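You operate a simulated robot arm through the tools that you are given. There is no shell and no other tool. Be economical: measure what you need, move in short steps, check, and stop when the job is done.

The job below is to be done with a simulated two-armed robot. You get a single attempt, and the scene is never put back.

Task
Match the sensor in the heat block at 37.
Fine: one press on match when both displays stand still; dial off, then lift it on to the fit mat. Set down upright: sensor.
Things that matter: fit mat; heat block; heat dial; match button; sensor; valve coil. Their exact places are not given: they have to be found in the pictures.

Only the result counts: the job must be done as asked and must still hold three seconds after the hand-in. Knocking over, shifting, dropping, spilling or breaking anything else fails it.

Robot
Two 7-joint arms with fingered hands on one trunk, on a base that drives. Base frame: it is fixed to the floor where the robot stands at the start and does not move with it; the origin is under the middle of the robot, x ahead of it, y to its left, z up; the surface under the hand at the start is at about z = 0.8. Readings come in m, rad, newtons and seconds.
The left shoulder is at the start at [0.042, 0.163, 1.061], the right one opposite. Places, roughly: fit mat [0.7, -0.2, 0.8]; heat block [0.5, -0.1, 0.8]; heat dial [0.5, -0.1, 0.9]; match button [0.5, 0, 0.9]. Payload 4 kg a hand.
The tool frame of a hand sits at the grasp point between the pads (the TCP): z along the fingers, y along the line on which they close. The tips reach 0.036 m beyond it. The gripper opens to 0.124 m. The gripper's body begins 0.042 m behind the TCP. The gripper is a hand of 4 fingers: y runs from the thumb to the fingers, the wrist lies at [-0.015, -0.099, -0.189] in the tool frame.
Orientation is that of the tool frame in the base frame, as a unit quaternion [x, y, z, w]. With the fingers straight down and the wrist toward the robot, the tool's x, y and z point along [0, 1, 0], [1, 0, 0] and [0, 0, -1] of the base frame.

Tools
- The arms move only by the tool servo_tool. It takes "left_rows", "right_rows" or both (then of equal length, played together; a hand with none holds still); each is a list of rows, each a list of 6 numbers: the shift along the tool's x, y, z in units of 30 mm (1.0 is 30 mm), then the turn, a rotation vector about the tool's x, y, z in units of 4 degrees (1.0 is 4 degrees). In form: [[x, y, z, rx, ry, rz], ...]. A call has 1 to 20 rows; each row shifts and turns the commanded pose from where the row before left it, along the tool's axes as they then stand. A call with a number of a shift or a turn outside -1 to 1 is refused whole. A row lasts 0.2 s, in which the tool goes at most 0.05 m and 0.15 rad; a call with a longer step from one row to the next is refused whole. A pose out of reach is approached as far as the arm can. The call stops where the force on the tool passes 40 N (or 10 N more than at its start, if that is more) or the arm is blocked; 0.2 s more then pass. In this call time passes only in rows, and 0.2 s behind the last. It gives the time, the measured TCP pose, the force on the tool (base axes), the opening and the grip force at its end, in the units of the frame above (readings bear some noise), with the torque about the TCP (base axes, N m) and any sound that the robot's microphone picked up, and new pictures: "pictures" is both (left out), scene, wrist or none (wrist: the cameras of the hands that moved).
- Cameras (640 x 400 px; columns grow to the right, rows downward): "scene" is now at [0.1517, -0.0317, 1.2835]; the picture's right is [-0.32, -0.95, 0.05], its down [-0.53, 0.14, -0.84] and it looks along [0.78, -0.29, -0.55] (base axes); focal length 215 px, centre (320, 200). "left" rides on the left gripper at [-0.075, -0.086, -0.123] in its tool frame; the picture's right is [-0.70, -0.34, 0.63], its down [0.64, -0.68, 0.35] and it looks along [0.32, 0.65, 0.69] (tool axes); focal length 275 px, centre (320, 200). "right" rides on the right gripper at [0.075, -0.086, -0.123] in its tool frame; the picture's right is [-0.70, 0.34, -0.63], its down [-0.64, -0.68, 0.35] and it looks along [-0.32, 0.65, 0.69] (tool axes); focal length 275 px, centre (320, 200).
- lift_body(by): slides the trunk up (or, below 0, down) by that many m; the arms and the scene camera ride with it, the base frame stays. It gives what a move gives, with no picture.
- base_move(legs): drives the robot by 1 to 6 legs, each [ahead, left, turn to the left] in m, m and rad, along the robot's own axes; the way and the turn of a leg run together, so that a leg with both is an arc; at most 1.5 m and 3.142 rad a leg. The arms and the cameras ride along, it lands a little off, and it stops where it bumps. It gives what a move gives, and a new picture of the scene camera.
- curl_fingers(index, middle, ring, thumb_bend, thumb_turn, hand): sets how far each is bent, from 0 (flat) to 1 (curled in); at 0.3 the hand is open as for a grip, at 0.7 the pads meet at the TCP. One left out holds its place. A second passes; each finger stops where it meets its share of the squeeze, and holds until it gets a number again. It is the only way to open and close the hand. It gives what a move gives, with no picture; readings hold the bend of each and the force on the fingers (four entries, about 0 where the hand has none), thumb and palm. thumb_turn goes from beside the hand (0) to across from the fingers (1), as for a grip.
- pan_tilt(pan, tilt): turns the head with the scene camera to pan (to the left, within 1.501 rad either way) and tilt (down, from -0.506 to 1.204), counted from straight ahead of the robot. It gives what a move gives, and a new picture of the scene camera.
- pixel_to_xyz(camera, pixels): there is no depth. For up to 12 entries [column, row, z] of the newest picture of that camera ("zoom" is the newest enlarged one), the place [x, y] in the base frame at which the ray of that pixel passes the height z, good to about 0.002 m, but the place of the scene camera against the robot may be out by one fixed shift of up to 0.018 m in any direction. It takes no simulated time.
- close_up(camera, box): a new picture of the part [left, top, right, bottom] of that camera's present view, enlarged. It takes no simulated time.
- hand_in(): hands the job in; it is judged then, once.

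Keep the steps short. Do not move on a guess: measure, check each grasp and each placing, and mend mistakes. In all there are 80 turns and 260 pictures (those below and enlarged ones count). Leave the grippers open and the arms clear of the work at the hand-in unless told otherwise, and finish with a single line.

The tools are called after ">>>" as name(argument=value, ...) on one line, values as JSON. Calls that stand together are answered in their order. servo_tool: Moves the arms, as the interface text tells. Its arguments: {"type":"object","properties":{"left_rows":{"type":"array"},"right_rows":{"type":"array"},"pictures":{"type":"string","enum":["both","scene","wrist","none"]}},"required":[]} The other tools are called the same way: lift_body (by) slides the trunk up or down; curl_fingers (index, middle, ring, thumb_bend, thumb_turn, hand) moves the fingers one by one; base_move (legs) drives the base; pan_tilt (pan, tilt) turns the head that bears the scene camera; pixel_to_xyz (camera, pixels) gives the place at which the rays of pixels pass given heights; close_up (camera, box) takes an enlarged picture of a part of a camera's view; hand_in () hands the job in.

At the start:

```text
time: 0.0
left_ee_pos: [0.8477, 0.196, 1.2117]
left_orientation: [0.707, 0.707, 0.0, 0.0]
left_ft_force: [0.6, -0.9, 0.4]
left_wrist_torque: [0.05, 0.01, 0.02]
left_width: 0.1236
left_gripper_force: 0.1
left_shape: jaw
left_bend: [0.3, 0.3, 0.3, 0.3, 0.98]
left_finger forces: [0.0, 0.0, 0.0, 0.0, 0.0, 0.0]
right_ee_pos: [0.6805, -0.4788, 1.242]
right_orientation: [0.708, 0.707, 0.001, 0.0]
right_ft_force: [0.0, 0.4, 0.4]
right_wrist_torque: [0.04, 0.0, -0.01]
right_width: 0.1238
right_gripper_force: 0.0
right_shape: jaw
right_bend: [0.3, 0.3, 0.3, 0.3, 0.98]
right_finger forces: [0.0, 0.0, 0.1, 0.0, 0.0, 0.0]
trunk travel left (down, up): [-0.225, 0.253]
robot x, y, heading: [-0.0017, -0.0023, 0.004]
head pan, tilt: [-0.33, 0.433]
```

scene: 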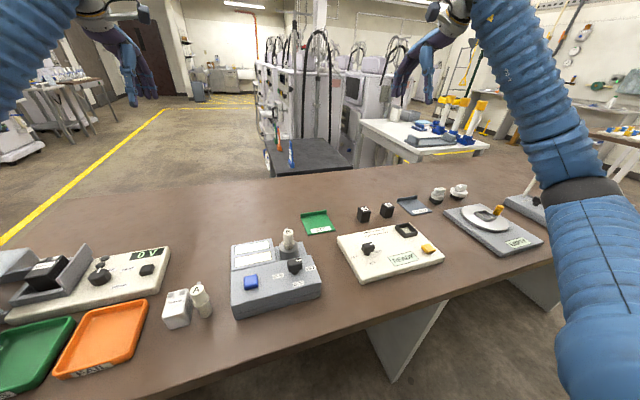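
right: 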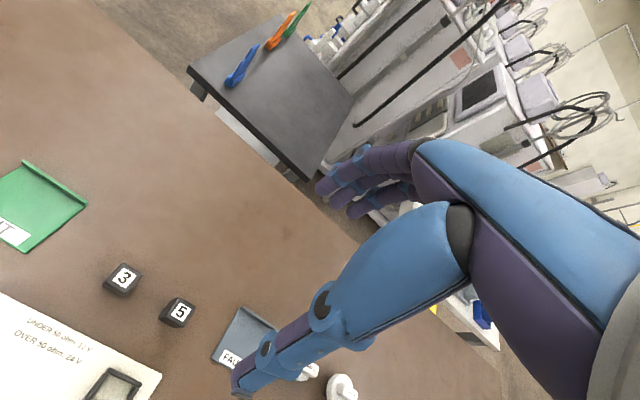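
left: 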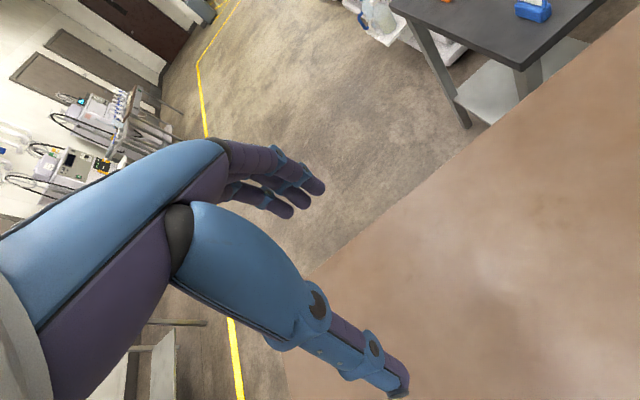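

I see the heat block (grey box with blue button, dial and sensor) around pixel (275,270). I take close-ups to read labels.

>>> close_up(camera="scene", box=[215, 215, 335, 325])

>>> close_up(camera="scene", box=[290, 170, 480, 290])

>>> close_up(camera="scene", box=[80, 230, 230, 340])

```text
3.64 times, centred on (275, 270) of scene
```

zoom: 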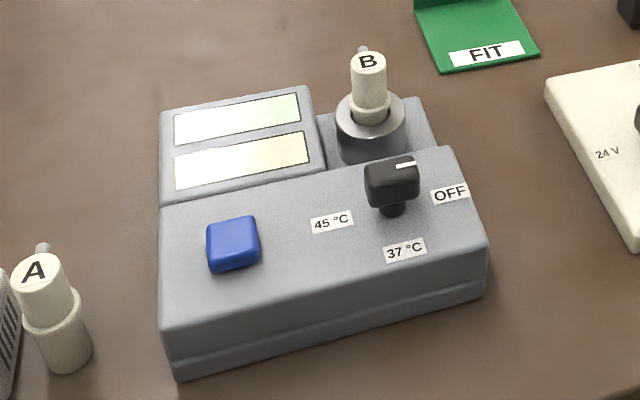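

```text
3.33 times, centred on (385, 230) of scene
```

zoom: 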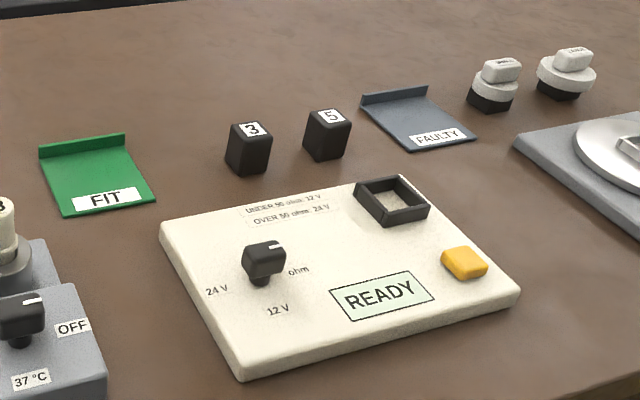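

```text
3.64 times, centred on (155, 285) of scene
```

zoom: 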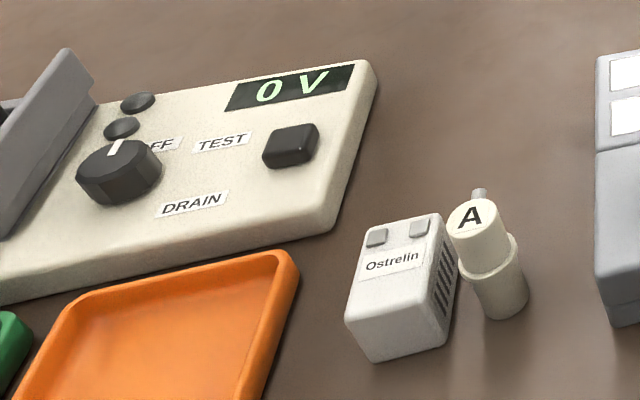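

Sensor B sits in the block; the dial's white mark is on OFF, with 37 °C and 45 °C further round. I roughly locate the points with the scene camera.

>>> pixel_to_xyz(camera="scene", pixels=[[294.8, 263, 0.9], [251, 282, 0.88], [288, 232, 0.95], [317, 222, 0.8], [295, 271, 0.87], [236, 317, 0.8], [320, 296, 0.8], [302, 211, 0.8], [326, 209, 0.8], [310, 235, 0.8], [336, 231, 0.8], [362, 221, 0.8]])

```text
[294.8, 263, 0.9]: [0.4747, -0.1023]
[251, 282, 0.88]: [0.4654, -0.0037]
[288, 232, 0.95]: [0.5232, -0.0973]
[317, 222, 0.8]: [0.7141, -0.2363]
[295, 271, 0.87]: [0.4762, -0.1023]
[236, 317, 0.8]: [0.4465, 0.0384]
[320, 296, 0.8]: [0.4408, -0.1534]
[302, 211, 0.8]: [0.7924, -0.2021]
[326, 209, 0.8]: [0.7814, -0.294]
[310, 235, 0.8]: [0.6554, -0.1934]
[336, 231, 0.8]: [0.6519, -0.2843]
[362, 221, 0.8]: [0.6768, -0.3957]
```

The dial and button are nearer than 0.56 m, so I back away by 0.15 m and go a little left.

>>> base_move(legs=[[-0.15, 0.08, 0]])

>>> pan_tilt(pan=-0.25, tilt=0.6)

```text
time: 1.5
left_ee_pos: [0.6943, 0.2806, 1.2129]
left_orientation: [0.706, 0.708, 0.0, 0.002]
left_ft_force: [0.1, -0.7, 0.3]
left_wrist_torque: [-0.02, -0.02, -0.02]
left_width: 0.1235
left_gripper_force: 0.1
left_shape: jaw
left_bend: [0.3, 0.3, 0.3, 0.3, 0.98]
left_finger forces: [0.1, 0.0, 0.0, 0.0, 0.0, 0.0]
right_ee_pos: [0.5279, -0.3949, 1.2455]
right_orientation: [0.706, 0.708, 0.0, 0.001]
right_ft_force: [-0.6, 0.3, 0.1]
right_wrist_torque: [-0.01, -0.07, 0.0]
right_width: 0.124
right_gripper_force: 0.0
right_shape: jaw
right_bend: [0.3, 0.3, 0.3, 0.3, 0.98]
right_finger forces: [0.0, 0.0, 0.2, 0.0, 0.0, 0.0]
trunk travel left (down, up): [-0.225, 0.253]
robot x, y, heading: [-0.1522, 0.0812, -0.001]
head pan, tilt: [-0.33, 0.433]
```

scene: 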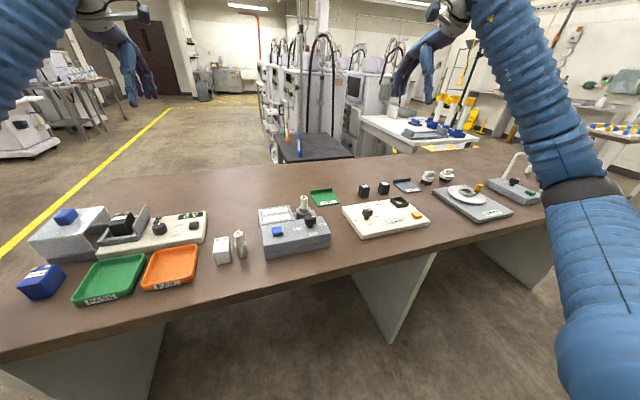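

```text
time: 2.2
left_ee_pos: [0.6959, 0.2794, 1.2126]
left_orientation: [0.706, 0.709, 0.001, 0.0]
left_ft_force: [0.3, -0.4, -0.5]
left_wrist_torque: [-0.01, 0.01, 0.0]
left_width: 0.1236
left_gripper_force: 0.0
left_shape: jaw
left_bend: [0.3, 0.3, 0.3, 0.3, 0.98]
left_finger forces: [0.1, 0.1, 0.1, 0.1, 0.1, 0.1]
right_ee_pos: [0.5302, -0.3963, 1.2434]
right_orientation: [0.706, 0.708, 0.0, 0.0]
right_ft_force: [0.9, 0.5, -0.2]
right_wrist_torque: [-0.03, 0.01, -0.01]
right_width: 0.1234
right_gripper_force: 0.0
right_shape: jaw
right_bend: [0.3, 0.3, 0.3, 0.3, 0.98]
right_finger forces: [0.0, 0.0, 0.0, 0.1, 0.0, 0.0]
trunk travel left (down, up): [-0.225, 0.253]
robot x, y, heading: [-0.153, 0.0801, 0.002]
head pan, tilt: [-0.25, 0.6]
```

scene: 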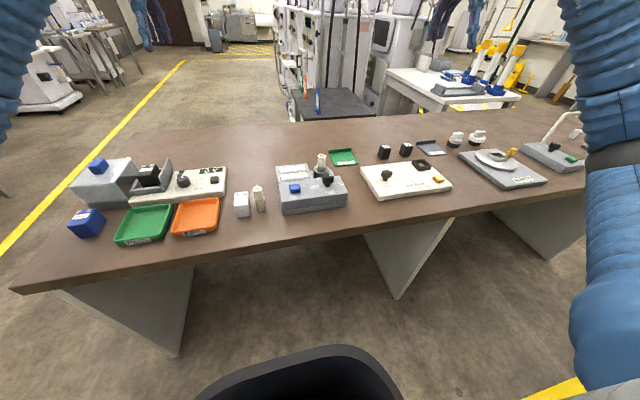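

Bring the right hand over the block at height about 1.12 to look with its wrist camera.

>>> servo_tool(right_rows=[[0.9, -0.12, 0.51, 0, 0, 0], [0.9, -0.12, 0.51, 0, 0, 0], [0.9, -0.12, 0.51, 0, 0, 0], [0.9, -0.12, 0.51, 0, 0, 0], [0.9, -0.12, 0.51, 0, 0, 0], [0.9, -0.12, 0.51, 0, 0, 0], [0.9, -0.12, 0.51, 0, 0, 0], [0.9, -0.12, 0.51, 0, 0, 0]])

```text
time: 4.0
left_ee_pos: [0.6959, 0.2779, 1.2116]
left_orientation: [0.706, 0.708, 0.0, 0.0]
left_ft_force: [-0.3, 0.4, -0.4]
left_wrist_torque: [-0.03, 0.0, -0.03]
left_width: 0.1237
left_gripper_force: 0.0
left_shape: jaw
left_bend: [0.3, 0.3, 0.3, 0.3, 0.98]
left_finger forces: [0.1, 0.0, 0.0, 0.1, 0.0, 0.0]
right_ee_pos: [0.4995, -0.1794, 1.1229]
right_orientation: [0.706, 0.708, 0.0, 0.0]
right_ft_force: [-0.3, -0.1, 0.6]
right_wrist_torque: [-0.03, -0.03, 0.02]
right_width: 0.1235
right_gripper_force: 0.2
right_shape: jaw
right_bend: [0.3, 0.3, 0.3, 0.3, 0.98]
right_finger forces: [0.1, 0.0, 0.0, 0.0, 0.0, 0.0]
trunk travel left (down, up): [-0.225, 0.253]
robot x, y, heading: [-0.1489, 0.0838, -0.0]
head pan, tilt: [-0.25, 0.6]
```

scene: 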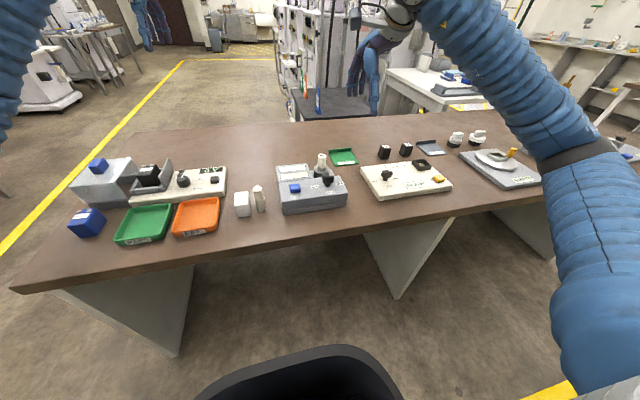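
right: 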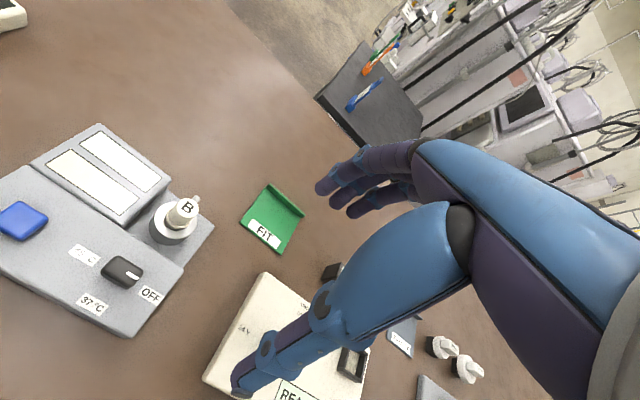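

>>> close_up(camera="right", box=[0, 120, 320, 340])

>>> close_up(camera="scene", box=[265, 140, 365, 220])

```text
1.82 times, centred on (160, 230) of right
```

zoom: 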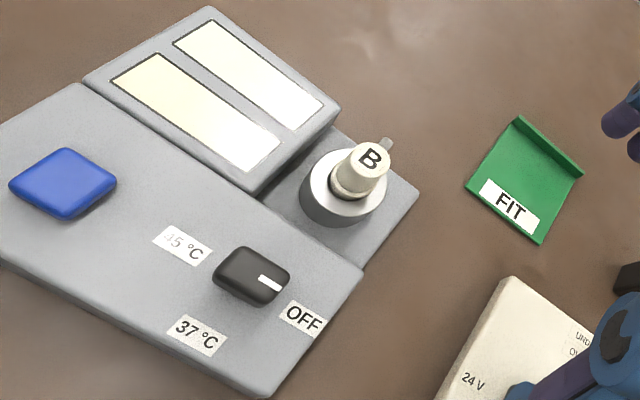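

```text
5.00 times, centred on (315, 180) of scene
```

zoom: 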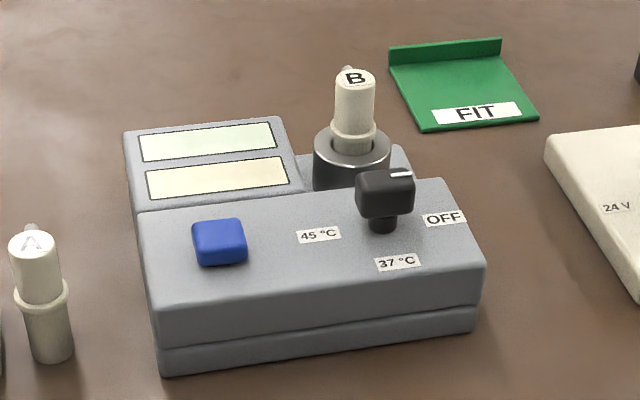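

>>> pixel_to_xyz(camera="right", pixels=[[121.5, 269.6, 0.9], [121.5, 269.6, 0.88], [18.8, 219, 0.88], [18.8, 219, 0.86], [184.7, 210.8, 0.95], [184.7, 210.8, 0.92], [150.7, 294.8, 0.86], [92.4, 304.2, 0.86], [84.2, 255.3, 0.86], [240.8, 222.9, 0.8], [280.9, 253.6, 0.8], [269.9, 184.9, 0.8]])

>>> pixel_to_xyz(camera="scene", pixels=[[328.5, 176, 0.9], [294, 186, 0.88], [322, 155.5, 0.95], [338.8, 166, 0.8], [362.4, 163.2, 0.8], [332.6, 150, 0.8], [355, 148.5, 0.8], [343.8, 183.5, 0.86], [334, 192.4, 0.86], [318.6, 187, 0.86]])

```text
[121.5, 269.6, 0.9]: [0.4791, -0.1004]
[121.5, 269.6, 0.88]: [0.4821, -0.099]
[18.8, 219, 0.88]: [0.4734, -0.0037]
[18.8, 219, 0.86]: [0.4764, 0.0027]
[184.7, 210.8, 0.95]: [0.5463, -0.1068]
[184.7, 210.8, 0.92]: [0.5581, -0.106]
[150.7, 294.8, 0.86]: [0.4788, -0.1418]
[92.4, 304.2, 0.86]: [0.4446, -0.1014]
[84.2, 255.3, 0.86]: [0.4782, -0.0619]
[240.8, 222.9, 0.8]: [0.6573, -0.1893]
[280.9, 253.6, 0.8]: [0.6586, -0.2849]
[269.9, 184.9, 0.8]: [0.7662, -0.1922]
```

```text
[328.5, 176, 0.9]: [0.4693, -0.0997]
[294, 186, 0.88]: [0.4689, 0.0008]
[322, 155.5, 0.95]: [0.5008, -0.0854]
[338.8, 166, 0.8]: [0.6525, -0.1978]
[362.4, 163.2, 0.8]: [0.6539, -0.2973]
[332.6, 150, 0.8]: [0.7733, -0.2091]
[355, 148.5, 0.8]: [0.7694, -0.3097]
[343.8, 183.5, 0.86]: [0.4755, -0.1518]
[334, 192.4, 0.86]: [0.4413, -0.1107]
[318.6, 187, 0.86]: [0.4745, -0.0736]
```

Dial at about (0.48,-0.10), OFF to its right, 37 toward the robot, i.e. 90° clockwise. I go lower for a nearer view.

>>> servo_tool(right_rows=[[0.0, 0.2, 0.9, 0, 0, 0], [0.0, 0.2, 0.9, 0, 0, 0], [0.0, 0.2, 0.9, 0, 0, 0]], pictures="none")

>>> close_up(camera="right", box=[0, 100, 400, 400])

>>> close_up(camera="scene", box=[265, 110, 425, 210])

```text
time: 4.8
left_ee_pos: [0.6946, 0.2793, 1.2118]
left_orientation: [0.706, 0.709, 0.0, -0.001]
left_ft_force: [0.3, 0.2, -0.4]
left_wrist_torque: [-0.02, 0.0, 0.0]
left_width: 0.1237
left_gripper_force: 0.0
left_shape: jaw
left_bend: [0.3, 0.3, 0.3, 0.3, 0.98]
left_finger forces: [0.0, 0.0, 0.0, 0.0, 0.0, 0.0]
right_ee_pos: [0.5187, -0.1807, 1.0414]
right_orientation: [0.707, 0.708, -0.001, -0.001]
right_ft_force: [0.4, 0.8, -0.5]
right_wrist_torque: [0.0, 0.01, -0.01]
right_width: 0.1236
right_gripper_force: 0.1
right_shape: jaw
right_bend: [0.3, 0.3, 0.3, 0.3, 0.98]
right_finger forces: [0.0, 0.1, 0.0, 0.1, 0.0, 0.0]
trunk travel left (down, up): [-0.225, 0.253]
robot x, y, heading: [-0.1499, 0.0821, 0.003]
head pan, tilt: [-0.25, 0.6]
```

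```text
1.33 times, centred on (200, 250) of right
```

zoom: 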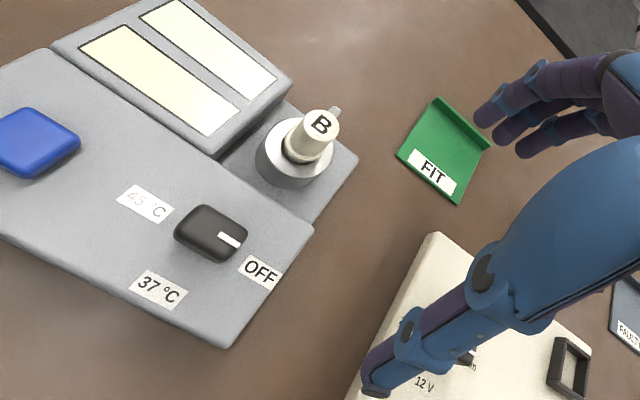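

```text
4.00 times, centred on (345, 160) of scene
```

zoom: 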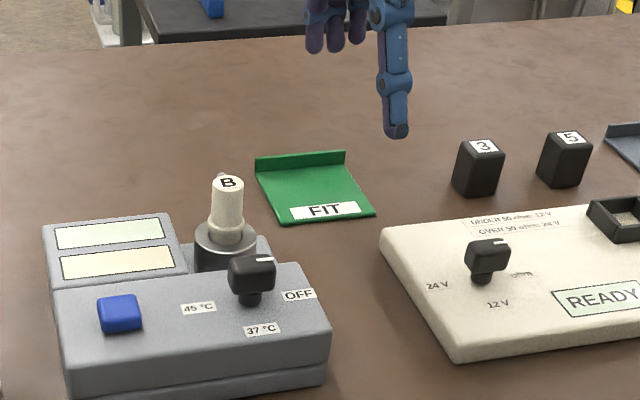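

>>> pixel_to_xyz(camera="right", pixels=[[119, 274, 0.9], [119, 274, 0.88], [113.7, 253.7, 0.895], [144.5, 272.5, 0.895], [117.5, 295.8, 0.895], [92, 274.8, 0.895], [202.3, 191.5, 0.95], [202.3, 191.5, 0.92], [156.5, 303.2, 0.86], [78.5, 317.5, 0.86], [69.5, 253, 0.86], [181, 212, 0.88]])

```text
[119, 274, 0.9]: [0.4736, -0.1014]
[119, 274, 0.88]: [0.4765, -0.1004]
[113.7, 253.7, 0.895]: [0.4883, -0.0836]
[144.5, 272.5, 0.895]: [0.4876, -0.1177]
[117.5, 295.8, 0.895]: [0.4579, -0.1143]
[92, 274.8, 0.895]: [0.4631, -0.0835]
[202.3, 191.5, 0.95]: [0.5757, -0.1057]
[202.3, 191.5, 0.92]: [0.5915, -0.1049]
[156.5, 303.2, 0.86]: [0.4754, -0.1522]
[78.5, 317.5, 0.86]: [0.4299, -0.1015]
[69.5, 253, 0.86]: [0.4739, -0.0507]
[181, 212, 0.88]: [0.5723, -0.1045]
```

The last conversion used the older picture's pose, so I take a fresh enlarged right view and convert from "zoom".

>>> close_up(camera="right", box=[0, 150, 256, 310])

```text
2.50 times, centred on (128, 230) of right
```

zoom: 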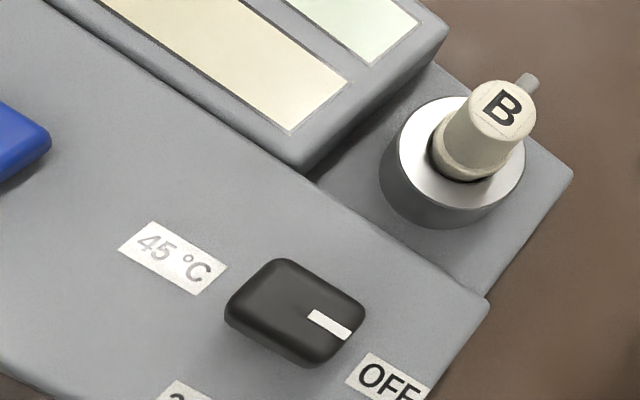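

>>> pixel_to_xyz(camera="zoom", pixels=[[297, 307, 0.9], [297, 307, 0.88], [280, 262, 0.89], [362, 312, 0.89], [318, 355, 0.89], [232, 305, 0.89], [500, 108, 0.95], [500, 108, 0.92], [172, 257, 0.86], [172, 257, 0.84], [390, 383, 0.86], [468, 150, 0.88]])

```text
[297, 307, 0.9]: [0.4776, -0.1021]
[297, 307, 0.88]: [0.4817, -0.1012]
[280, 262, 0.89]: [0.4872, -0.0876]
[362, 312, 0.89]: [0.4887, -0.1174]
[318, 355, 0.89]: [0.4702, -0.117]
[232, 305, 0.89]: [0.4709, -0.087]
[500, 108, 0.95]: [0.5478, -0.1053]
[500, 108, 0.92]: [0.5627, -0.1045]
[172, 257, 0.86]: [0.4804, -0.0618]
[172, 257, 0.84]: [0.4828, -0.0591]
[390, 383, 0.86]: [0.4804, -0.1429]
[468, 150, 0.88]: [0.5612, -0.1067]
```

Knob: centre (0.479,-0.102), 30 mm long along y, 17 mm thick, top ≈0.895; panel ≈0.86. I centre the hand high above it and test whether the wrist can turn 90° clockwise.

>>> servo_tool(right_rows=[[0.88, -0.44, 0, 0, 0, 0], [0.88, -0.44, 0, 0, 0, 0], [0.88, -0.44, 0, 0, 0, 0], [0, 0, 0, 0, 0, 1], [0, 0, 0, 0, 0, 1], [0, 0, 0, 0, 0, 1], [0, 0, 0, 0, 0, 1], [0, 0, 0, 0, 0, 1], [0, 0, 0, 0, 0, 1], [0, 0, 0, 0, 0, 1], [0, 0, 0, 0, 0, 1], [0, 0, 0, 0, 0, 1], [0, 0, 0, 0, 0, 1], [0, 0, 0, 0, 0, 1], [0, 0, 0, 0, 0, 1], [0, 0, 0, 0, 0, 1], [0, 0, 0, 0, 0, 1], [0, 0, 0, 0, 0, 1], [0, 0, 0, 0, 0, 1], [0, 0, 0, 0, 0, 1]], pictures="none")

```text
time: 9.0
left_ee_pos: [0.695, 0.2796, 1.2125]
left_orientation: [0.706, 0.708, 0.0, 0.0]
left_ft_force: [0.0, -0.6, 0.4]
left_wrist_torque: [-0.01, -0.03, -0.01]
left_width: 0.1239
left_gripper_force: 0.0
left_shape: jaw
left_bend: [0.3, 0.3, 0.3, 0.3, 0.98]
left_finger forces: [0.1, 0.0, 0.0, 0.1, 0.0, 0.0]
right_ee_pos: [0.477, -0.1011, 1.0389]
right_orientation: [0.982, 0.191, 0.0, 0.0]
right_ft_force: [-0.1, -0.2, 0.3]
right_wrist_torque: [0.01, 0.01, 0.04]
right_width: 0.1237
right_gripper_force: 0.0
right_shape: jaw
right_bend: [0.3, 0.3, 0.3, 0.3, 0.98]
right_finger forces: [0.0, 0.0, 0.1, 0.1, 0.0, 0.0]
trunk travel left (down, up): [-0.225, 0.253]
robot x, y, heading: [-0.1539, 0.0787, 0.003]
head pan, tilt: [-0.25, 0.6]
```

Turn is feasible to 68°; I test the remaining 24° and start back.

>>> servo_tool(right_rows=[[0, 0, 0, 0, 0, 1], [0, 0, 0, 0, 0, 1], [0, 0, 0, 0, 0, 1], [0, 0, 0, 0, 0, 1], [0, 0, 0, 0, 0, 1], [0, 0, 0, 0, 0, 1], [0, 0, 0, 0, 0, 1]])

>>> curl_fingers(hand="right", index=0.5, middle=0.5, ring=0.5, thumb_bend=0.5)

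>>> servo_tool(right_rows=[[0, 0, 0, 0, 0, -1], [0, 0, 0, 0, 0, -1], [0, 0, 0, 0, 0, -1], [0, 0, 0, 0, 0, -1], [0, 0, 0, 0, 0, -1], [0, 0, 0, 0, 0, -1], [0, 0, 0, 0, 0, -1], [0, 0, 0, 0, 0, -1], [0, 0, 0, 0, 0, -1], [0, 0, 0, 0, 0, -1], [0, 0, 0, 0, 0, -1], [0, 0, 0, 0, 0, -1], [0, 0, 0, 0, 0, -1], [0, 0, 0, 0, 0, -1], [0, 0, 0, 0, 0, -1], [0, 0, 0, 0, 0, -1], [0, 0, 0, 0, 0, -1], [0, 0, 0, 0, 0, -1], [0, 0, 0, 0, 0, -1], [0, 0, 0, 0, 0, -1]], pictures="none")

>>> servo_tool(right_rows=[[0, 0, 0, 0, 0, -1], [0, 0, 0, 0, 0, -1], [0, 0, 0, 0, 0, -1], [0, 0, 0, 0, 0, -1]])

>>> close_up(camera="scene", box=[265, 110, 425, 210])

```text
time: 10.6
left_ee_pos: [0.6951, 0.2795, 1.2126]
left_orientation: [0.706, 0.708, 0.0, -0.001]
left_ft_force: [0.4, 0.2, -0.5]
left_wrist_torque: [-0.02, -0.03, 0.01]
left_width: 0.1236
left_gripper_force: 0.1
left_shape: jaw
left_bend: [0.3, 0.3, 0.3, 0.3, 0.98]
left_finger forces: [0.0, 0.1, 0.0, 0.1, 0.0, 0.0]
right_ee_pos: [0.4774, -0.1015, 1.0394]
right_orientation: [0.999, -0.051, 0.0, 0.001]
right_ft_force: [0.5, 0.8, -0.6]
right_wrist_torque: [0.01, 0.0, 0.0]
right_width: 0.1235
right_gripper_force: 0.1
right_shape: jaw
right_bend: [0.3, 0.3, 0.3, 0.3, 0.98]
right_finger forces: [0.1, 0.1, 0.1, 0.0, 0.1, 0.1]
trunk travel left (down, up): [-0.225, 0.253]
robot x, y, heading: [-0.1502, 0.0827, 0.007]
head pan, tilt: [-0.25, 0.6]
```

scene: 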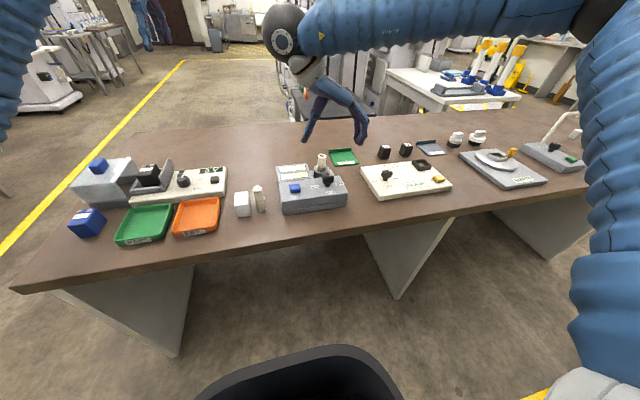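
right: 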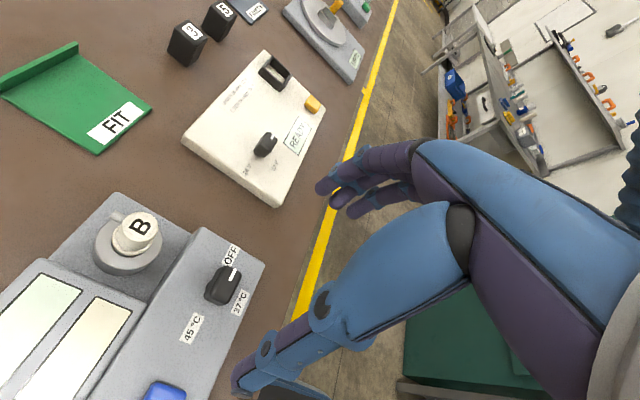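

```text
time: 11.6
left_ee_pos: [0.6955, 0.2798, 1.2135]
left_orientation: [0.706, 0.708, 0.001, 0.0]
left_ft_force: [0.0, 0.2, 0.3]
left_wrist_torque: [0.0, 0.0, 0.0]
left_width: 0.1235
left_gripper_force: 0.1
left_shape: jaw
left_bend: [0.3, 0.3, 0.3, 0.3, 0.98]
left_finger forces: [0.0, 0.0, 0.0, 0.0, 0.1, 0.1]
right_ee_pos: [0.479, -0.1008, 1.0398]
right_orientation: [0.999, -0.052, 0.0, 0.0]
right_ft_force: [-0.8, 0.6, 0.2]
right_wrist_torque: [-0.01, 0.02, -0.02]
right_width: 0.0622
right_gripper_force: 0.1
right_shape: fingers
right_bend: [0.5, 0.5, 0.5, 0.5, 0.98]
right_finger forces: [0.0, 0.0, 0.0, 0.0, 0.0, 0.1]
trunk travel left (down, up): [-0.225, 0.253]
robot x, y, heading: [-0.1513, 0.0818, 0.003]
head pan, tilt: [-0.25, 0.6]
```

```text
time: 15.8
left_ee_pos: [0.6966, 0.2792, 1.2144]
left_orientation: [0.707, 0.708, 0.0, 0.0]
left_ft_force: [-0.8, -0.1, -0.3]
left_wrist_torque: [0.0, 0.01, 0.01]
left_width: 0.1235
left_gripper_force: 0.1
left_shape: jaw
left_bend: [0.3, 0.3, 0.3, 0.3, 0.98]
left_finger forces: [0.1, 0.0, 0.1, 0.0, 0.0, 0.1]
right_ee_pos: [0.4774, -0.1016, 1.0396]
right_orientation: [0.798, 0.603, 0.0, 0.0]
right_ft_force: [0.2, -0.4, 0.7]
right_wrist_torque: [0.03, -0.01, -0.01]
right_width: 0.0623
right_gripper_force: 0.1
right_shape: fingers
right_bend: [0.5, 0.5, 0.5, 0.5, 0.98]
right_finger forces: [0.0, 0.0, 0.0, 0.0, 0.1, 0.0]
trunk travel left (down, up): [-0.225, 0.253]
robot x, y, heading: [-0.1525, 0.0825, -0.002]
head pan, tilt: [-0.25, 0.6]
```

```text
time: 16.8
left_ee_pos: [0.6954, 0.2796, 1.2125]
left_orientation: [0.706, 0.709, 0.0, 0.0]
left_ft_force: [0.5, 0.3, -0.2]
left_wrist_torque: [-0.01, -0.01, -0.02]
left_width: 0.1236
left_gripper_force: 0.1
left_shape: jaw
left_bend: [0.3, 0.3, 0.3, 0.3, 0.98]
left_finger forces: [0.0, 0.0, 0.1, 0.0, 0.0, 0.1]
right_ee_pos: [0.4776, -0.1014, 1.0399]
right_orientation: [0.706, 0.708, 0.0, 0.0]
right_ft_force: [0.5, -0.9, -0.3]
right_wrist_torque: [0.0, 0.05, -0.02]
right_width: 0.0623
right_gripper_force: 0.0
right_shape: fingers
right_bend: [0.5, 0.5, 0.5, 0.5, 0.98]
right_finger forces: [0.0, 0.1, 0.1, 0.0, 0.1, 0.0]
trunk travel left (down, up): [-0.225, 0.253]
robot x, y, heading: [-0.1511, 0.0819, 0.002]
head pan, tilt: [-0.25, 0.6]
```

scene: 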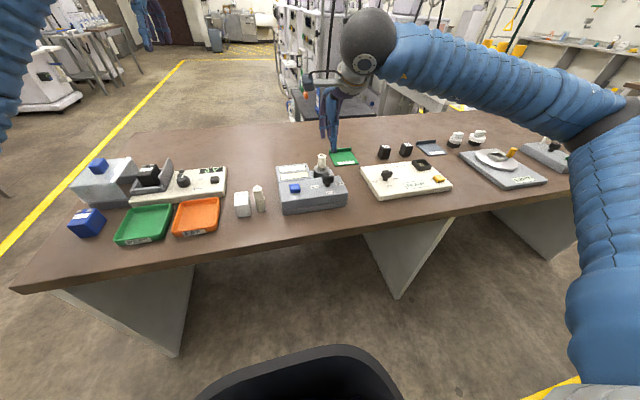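
right: 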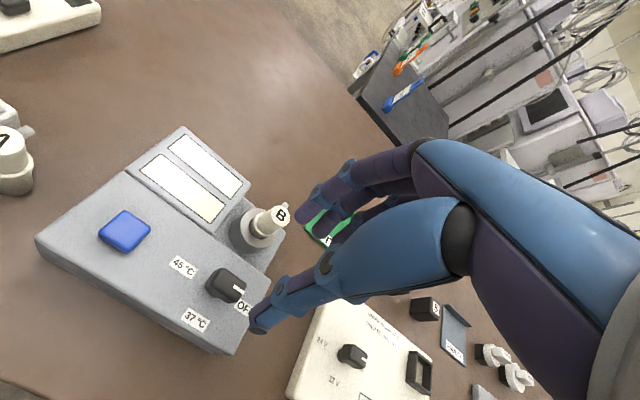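

```text
4.00 times, centred on (345, 160) of scene
```

zoom: 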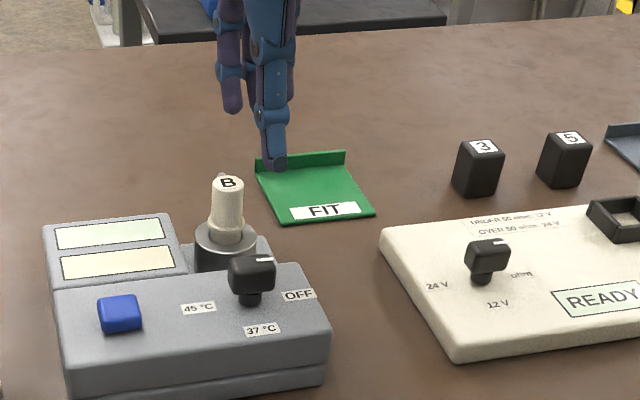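

Rotation works. A fresh enlarged right view refines the dial, button and sensor positions.

>>> close_up(camera="right", box=[60, 170, 316, 330])

```text
2.50 times, centred on (188, 250) of right
```

zoom: 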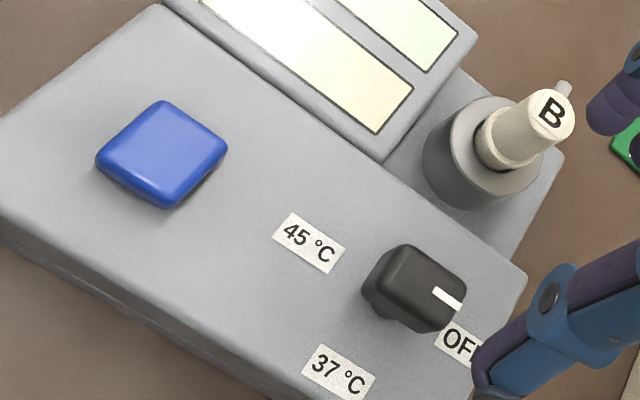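

>>> pixel_to_xyz(camera="zoom", pixels=[[420, 285, 0.9], [420, 285, 0.89], [408, 248, 0.895], [464, 290, 0.895], [430, 326, 0.895], [374, 276, 0.895], [551, 116, 0.93], [551, 116, 0.915], [162, 148, 0.88], [307, 243, 0.86], [339, 373, 0.86], [492, 145, 0.88]])

```text
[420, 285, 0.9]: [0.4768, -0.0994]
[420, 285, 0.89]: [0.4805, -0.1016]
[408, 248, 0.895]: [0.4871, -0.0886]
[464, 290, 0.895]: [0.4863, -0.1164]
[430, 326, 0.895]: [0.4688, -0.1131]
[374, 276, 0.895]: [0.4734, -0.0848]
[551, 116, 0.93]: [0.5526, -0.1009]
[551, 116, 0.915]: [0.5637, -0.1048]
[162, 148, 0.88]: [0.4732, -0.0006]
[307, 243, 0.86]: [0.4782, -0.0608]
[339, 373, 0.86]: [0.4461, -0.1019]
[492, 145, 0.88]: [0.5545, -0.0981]
```

Descend to TCP z≈0.935 and look.

>>> servo_tool(right_rows=[[0, 0.04, 0.875, 0, 0, 0], [0, 0, 0.875, 0, 0, 0], [0, 0, 0.875, 0, 0, 0], [0, 0, 0.875, 0, 0, 0]])

>>> close_up(camera="scene", box=[265, 120, 393, 220])

>>> close_up(camera="right", box=[140, 150, 440, 370])

```text
time: 17.8
left_ee_pos: [0.6945, 0.2795, 1.2111]
left_orientation: [0.705, 0.709, -0.001, -0.001]
left_ft_force: [-0.4, -0.2, -0.4]
left_wrist_torque: [0.01, -0.03, 0.0]
left_width: 0.1236
left_gripper_force: 0.0
left_shape: jaw
left_bend: [0.3, 0.3, 0.3, 0.3, 0.98]
left_finger forces: [0.0, 0.1, 0.0, 0.0, 0.1, 0.1]
right_ee_pos: [0.4801, -0.1017, 0.934]
right_orientation: [0.707, 0.707, -0.001, 0.0]
right_ft_force: [0.0, -1.0, 0.1]
right_wrist_torque: [-0.01, 0.0, 0.02]
right_width: 0.0623
right_gripper_force: 0.2
right_shape: fingers
right_bend: [0.5, 0.5, 0.5, 0.5, 0.98]
right_finger forces: [0.0, 0.0, 0.1, 0.1, 0.1, 0.1]
trunk travel left (down, up): [-0.225, 0.253]
robot x, y, heading: [-0.1521, 0.0802, 0.002]
head pan, tilt: [-0.25, 0.6]
```

scene: 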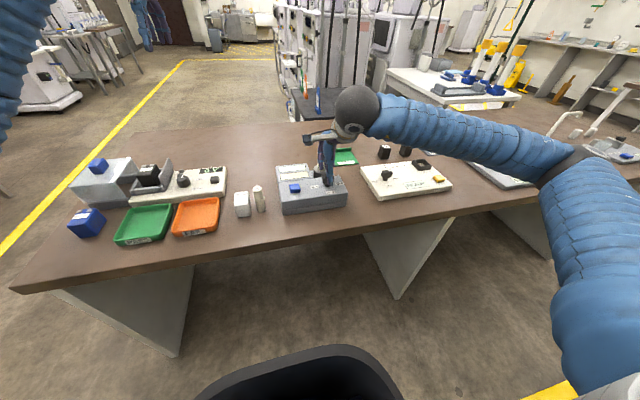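
right: 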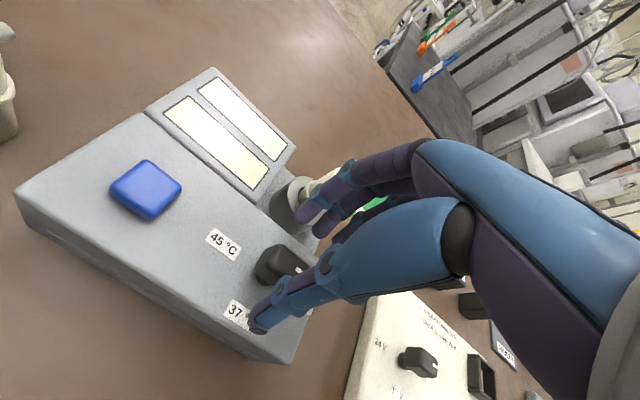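

```text
4.00 times, centred on (329, 170) of scene
```

zoom: 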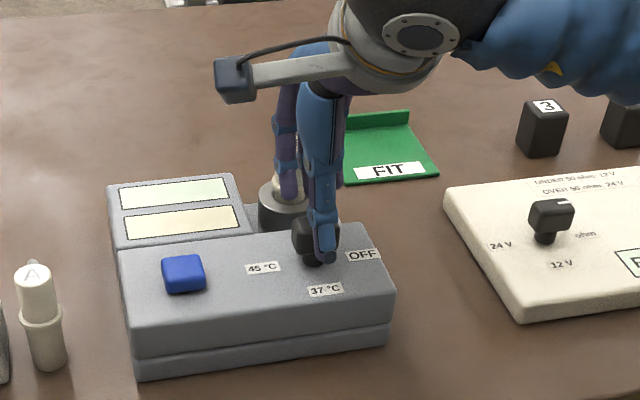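

```text
1.82 times, centred on (290, 260) of right
```

zoom: 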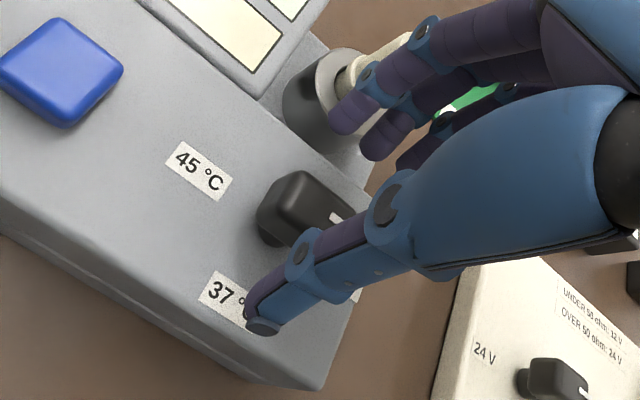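

Fingers pass close to the sensor, so I narrow the opening before going lower.

>>> curl_fingers(hand="right", index=0.57, middle=0.57, ring=0.57, thumb_bend=0.57)

>>> servo_tool(right_rows=[[0, 0, 0.4, 0, 0, 0], [0, 0, 0.4, 0, 0, 0]])

>>> close_up(camera="right", box=[140, 150, 440, 370])

>>> close_up(camera="scene", box=[285, 130, 365, 210])

```text
time: 18.8
left_ee_pos: [0.6945, 0.2803, 1.2132]
left_orientation: [0.706, 0.709, 0.0, 0.001]
left_ft_force: [-0.6, -0.6, -0.8]
left_wrist_torque: [-0.03, -0.01, 0.01]
left_width: 0.1235
left_gripper_force: 0.1
left_shape: jaw
left_bend: [0.3, 0.3, 0.3, 0.3, 0.98]
left_finger forces: [0.0, 0.0, 0.0, 0.0, 0.0, 0.0]
right_ee_pos: [0.4797, -0.1009, 0.9344]
right_orientation: [0.706, 0.708, 0.0, 0.0]
right_ft_force: [0.4, 0.0, -0.2]
right_wrist_torque: [-0.01, 0.0, 0.0]
right_width: 0.0438
right_gripper_force: 0.0
right_shape: fingers
right_bend: [0.56, 0.56, 0.56, 0.56, 0.98]
right_finger forces: [0.0, 0.1, 0.0, 0.0, 0.0, 0.0]
trunk travel left (down, up): [-0.225, 0.253]
robot x, y, heading: [-0.1531, 0.0813, 0.003]
head pan, tilt: [-0.25, 0.6]
```

```text
time: 19.4
left_ee_pos: [0.695, 0.279, 1.212]
left_orientation: [0.706, 0.708, -0.001, 0.0]
left_ft_force: [-0.5, -0.1, -0.2]
left_wrist_torque: [0.01, -0.01, 0.01]
left_width: 0.1237
left_gripper_force: 0.1
left_shape: jaw
left_bend: [0.3, 0.3, 0.3, 0.3, 0.98]
left_finger forces: [0.0, 0.0, 0.0, 0.1, 0.0, 0.0]
right_ee_pos: [0.4795, -0.1017, 0.9095]
right_orientation: [0.707, 0.708, 0.0, 0.0]
right_ft_force: [0.4, -0.1, -0.5]
right_wrist_torque: [0.01, -0.02, 0.02]
right_width: 0.0436
right_gripper_force: 0.0
right_shape: fingers
right_bend: [0.56, 0.56, 0.56, 0.56, 0.98]
right_finger forces: [0.0, 0.0, 0.0, 0.1, 0.1, 0.0]
trunk travel left (down, up): [-0.225, 0.253]
robot x, y, heading: [-0.1485, 0.0805, 0.002]
head pan, tilt: [-0.25, 0.6]
```

scene: 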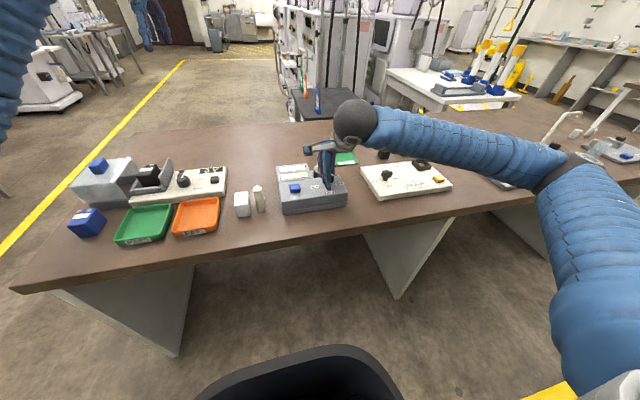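
right: 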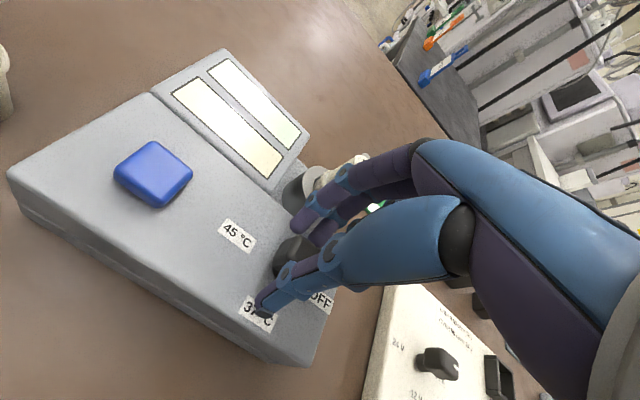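

```text
1.82 times, centred on (290, 260) of right
```

zoom: 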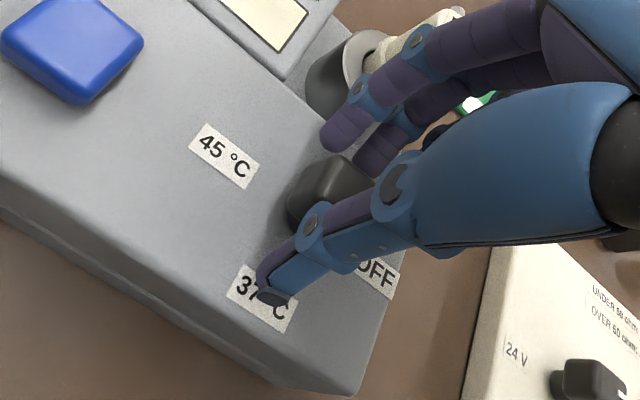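

```text
5.00 times, centred on (325, 170) of scene
```

zoom: 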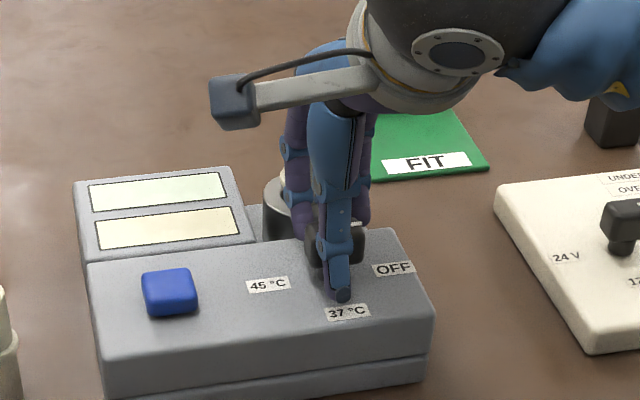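

Fingers straddle the knob with no contact. I close on it.

>>> curl_fingers(hand="right", index=0.7, middle=0.7, ring=0.7, thumb_bend=0.7)

```text
time: 20.4
left_ee_pos: [0.6948, 0.2799, 1.2135]
left_orientation: [0.706, 0.709, 0.0, 0.0]
left_ft_force: [0.0, -0.6, -0.1]
left_wrist_torque: [-0.03, -0.03, 0.02]
left_width: 0.1234
left_gripper_force: 0.0
left_shape: jaw
left_bend: [0.3, 0.3, 0.3, 0.3, 0.98]
left_finger forces: [0.1, 0.0, 0.0, 0.0, 0.0, 0.0]
right_ee_pos: [0.4796, -0.1024, 0.9091]
right_orientation: [0.706, 0.708, 0.0, 0.0]
right_ft_force: [-4.9, -3.4, 6.2]
right_wrist_torque: [-0.11, -0.11, 0.0]
right_width: 0.0246
right_gripper_force: 16.3
right_shape: fingers
right_bend: [0.64, 0.66, 0.7, 0.64, 0.96]
right_finger forces: [8.5, 5.1, 0.4, 0.0, 19.5, 0.0]
trunk travel left (down, up): [-0.225, 0.253]
robot x, y, heading: [-0.1475, 0.0824, -0.001]
head pan, tilt: [-0.25, 0.6]
```

Knob is gripped (16 N). Turn 44° clockwise and look.

>>> servo_tool(right_rows=[[0, 0, 0, 0, 0, 1], [0, 0, 0, 0, 0, 1], [0, 0, 0, 0, 0, 1], [0, 0, 0, 0, 0, 1], [0, 0, 0, 0, 0, 1], [0, 0, 0, 0, 0, 1], [0, 0, 0, 0, 0, 1], [0, 0, 0, 0, 0, 1], [0, 0, 0, 0, 0, 1], [0, 0, 0, 0, 0, 1], [0, 0, 0, 0, 0, 1]], pictures="none")

>>> close_up(camera="scene", box=[275, 130, 365, 220])

>>> close_up(camera="right", box=[100, 150, 400, 370])

```text
time: 22.8
left_ee_pos: [0.6952, 0.2806, 1.2122]
left_orientation: [0.706, 0.709, 0.0, 0.0]
left_ft_force: [0.7, -0.4, 0.5]
left_wrist_torque: [0.03, 0.01, 0.01]
left_width: 0.1235
left_gripper_force: 0.1
left_shape: jaw
left_bend: [0.3, 0.3, 0.3, 0.3, 0.98]
left_finger forces: [0.0, 0.1, 0.0, 0.1, 0.0, 0.0]
right_ee_pos: [0.479, -0.101, 0.9111]
right_orientation: [0.921, 0.39, 0.0, -0.001]
right_ft_force: [-0.6, -0.6, 0.7]
right_wrist_torque: [-0.25, -0.13, 0.03]
right_width: 0.0244
right_gripper_force: 15.4
right_shape: fingers
right_bend: [0.64, 0.66, 0.7, 0.65, 0.97]
right_finger forces: [8.9, 6.3, 0.0, 0.0, 14.7, 0.0]
trunk travel left (down, up): [-0.225, 0.253]
robot x, y, heading: [-0.1489, 0.0852, 0.002]
head pan, tilt: [-0.25, 0.6]
```

```text
4.44 times, centred on (320, 175) of scene
```

zoom: 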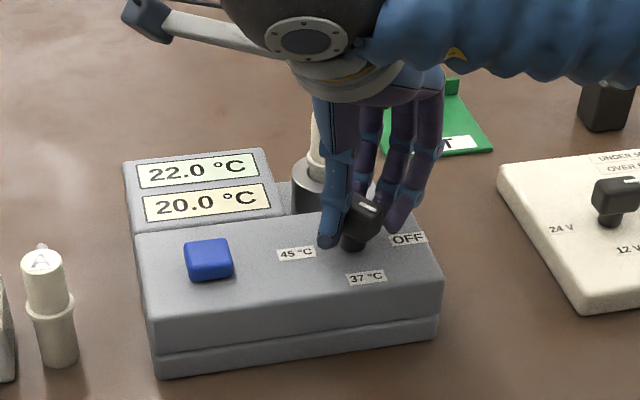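

```text
1.82 times, centred on (250, 260) of right
```

zoom: 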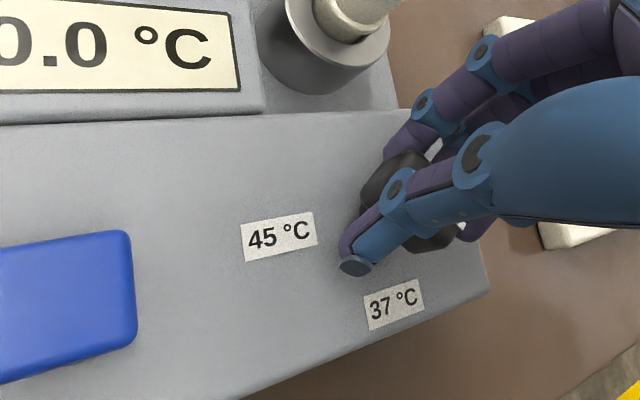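

The displays are on; the knob turns with the hand. The remaining 46° to point at 37.

>>> servo_tool(right_rows=[[0, 0, 0, 0, 0, 0.96], [0, 0, 0, 0, 0, 0.96], [0, 0, 0, 0, 0, 0.96], [0, 0, 0, 0, 0, 0.96], [0, 0, 0, 0, 0, 0.96], [0, 0, 0, 0, 0, 0.96], [0, 0, 0, 0, 0, 0.96], [0, 0, 0, 0, 0, 0.96], [0, 0, 0, 0, 0, 0.96], [0, 0, 0, 0, 0, 0.96], [0, 0, 0, 0, 0, 0.96], [0, 0, 0, 0, 0, 0.96]], pictures="none")

>>> close_up(camera="scene", box=[275, 130, 365, 220])

>>> close_up(camera="right", box=[100, 150, 400, 370])

```text
time: 25.4
left_ee_pos: [0.6954, 0.2793, 1.2117]
left_orientation: [0.705, 0.709, -0.001, 0.0]
left_ft_force: [-0.2, 0.2, -0.7]
left_wrist_torque: [0.0, -0.04, 0.01]
left_width: 0.124
left_gripper_force: 0.0
left_shape: jaw
left_bend: [0.3, 0.3, 0.3, 0.3, 0.98]
left_finger forces: [0.0, 0.0, 0.1, 0.0, 0.0, 0.0]
right_ee_pos: [0.4798, -0.1006, 0.9119]
right_orientation: [1.0, -0.001, 0.0, 0.0]
right_ft_force: [2.4, 1.1, 3.6]
right_wrist_torque: [-0.23, -0.05, 0.03]
right_width: 0.0246
right_gripper_force: 14.9
right_shape: fingers
right_bend: [0.64, 0.66, 0.7, 0.65, 0.96]
right_finger forces: [8.6, 5.0, 0.0, 0.1, 16.3, 0.0]
trunk travel left (down, up): [-0.225, 0.253]
robot x, y, heading: [-0.1514, 0.0815, 0.005]
head pan, tilt: [-0.25, 0.6]
```

```text
4.44 times, centred on (320, 175) of scene
```

zoom: 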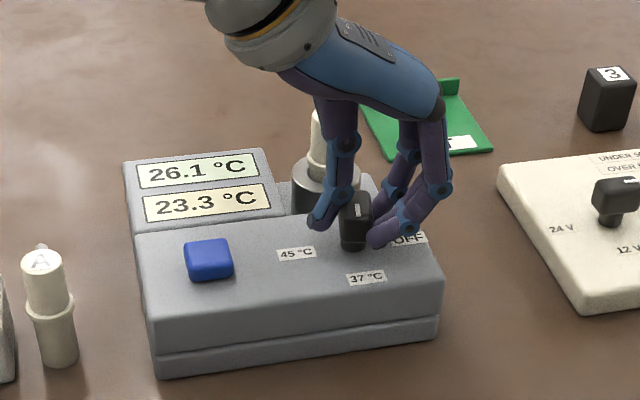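

```text
1.82 times, centred on (250, 260) of right
```

zoom: 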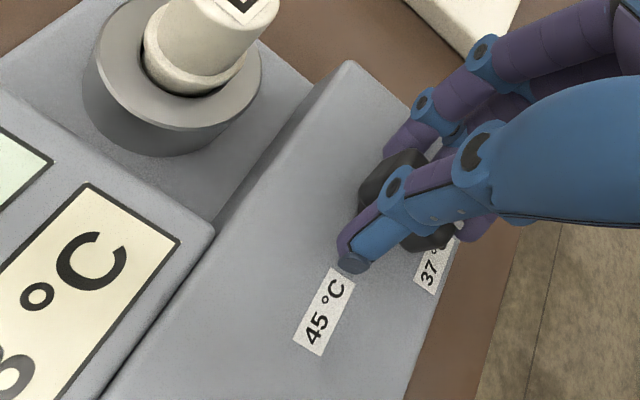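

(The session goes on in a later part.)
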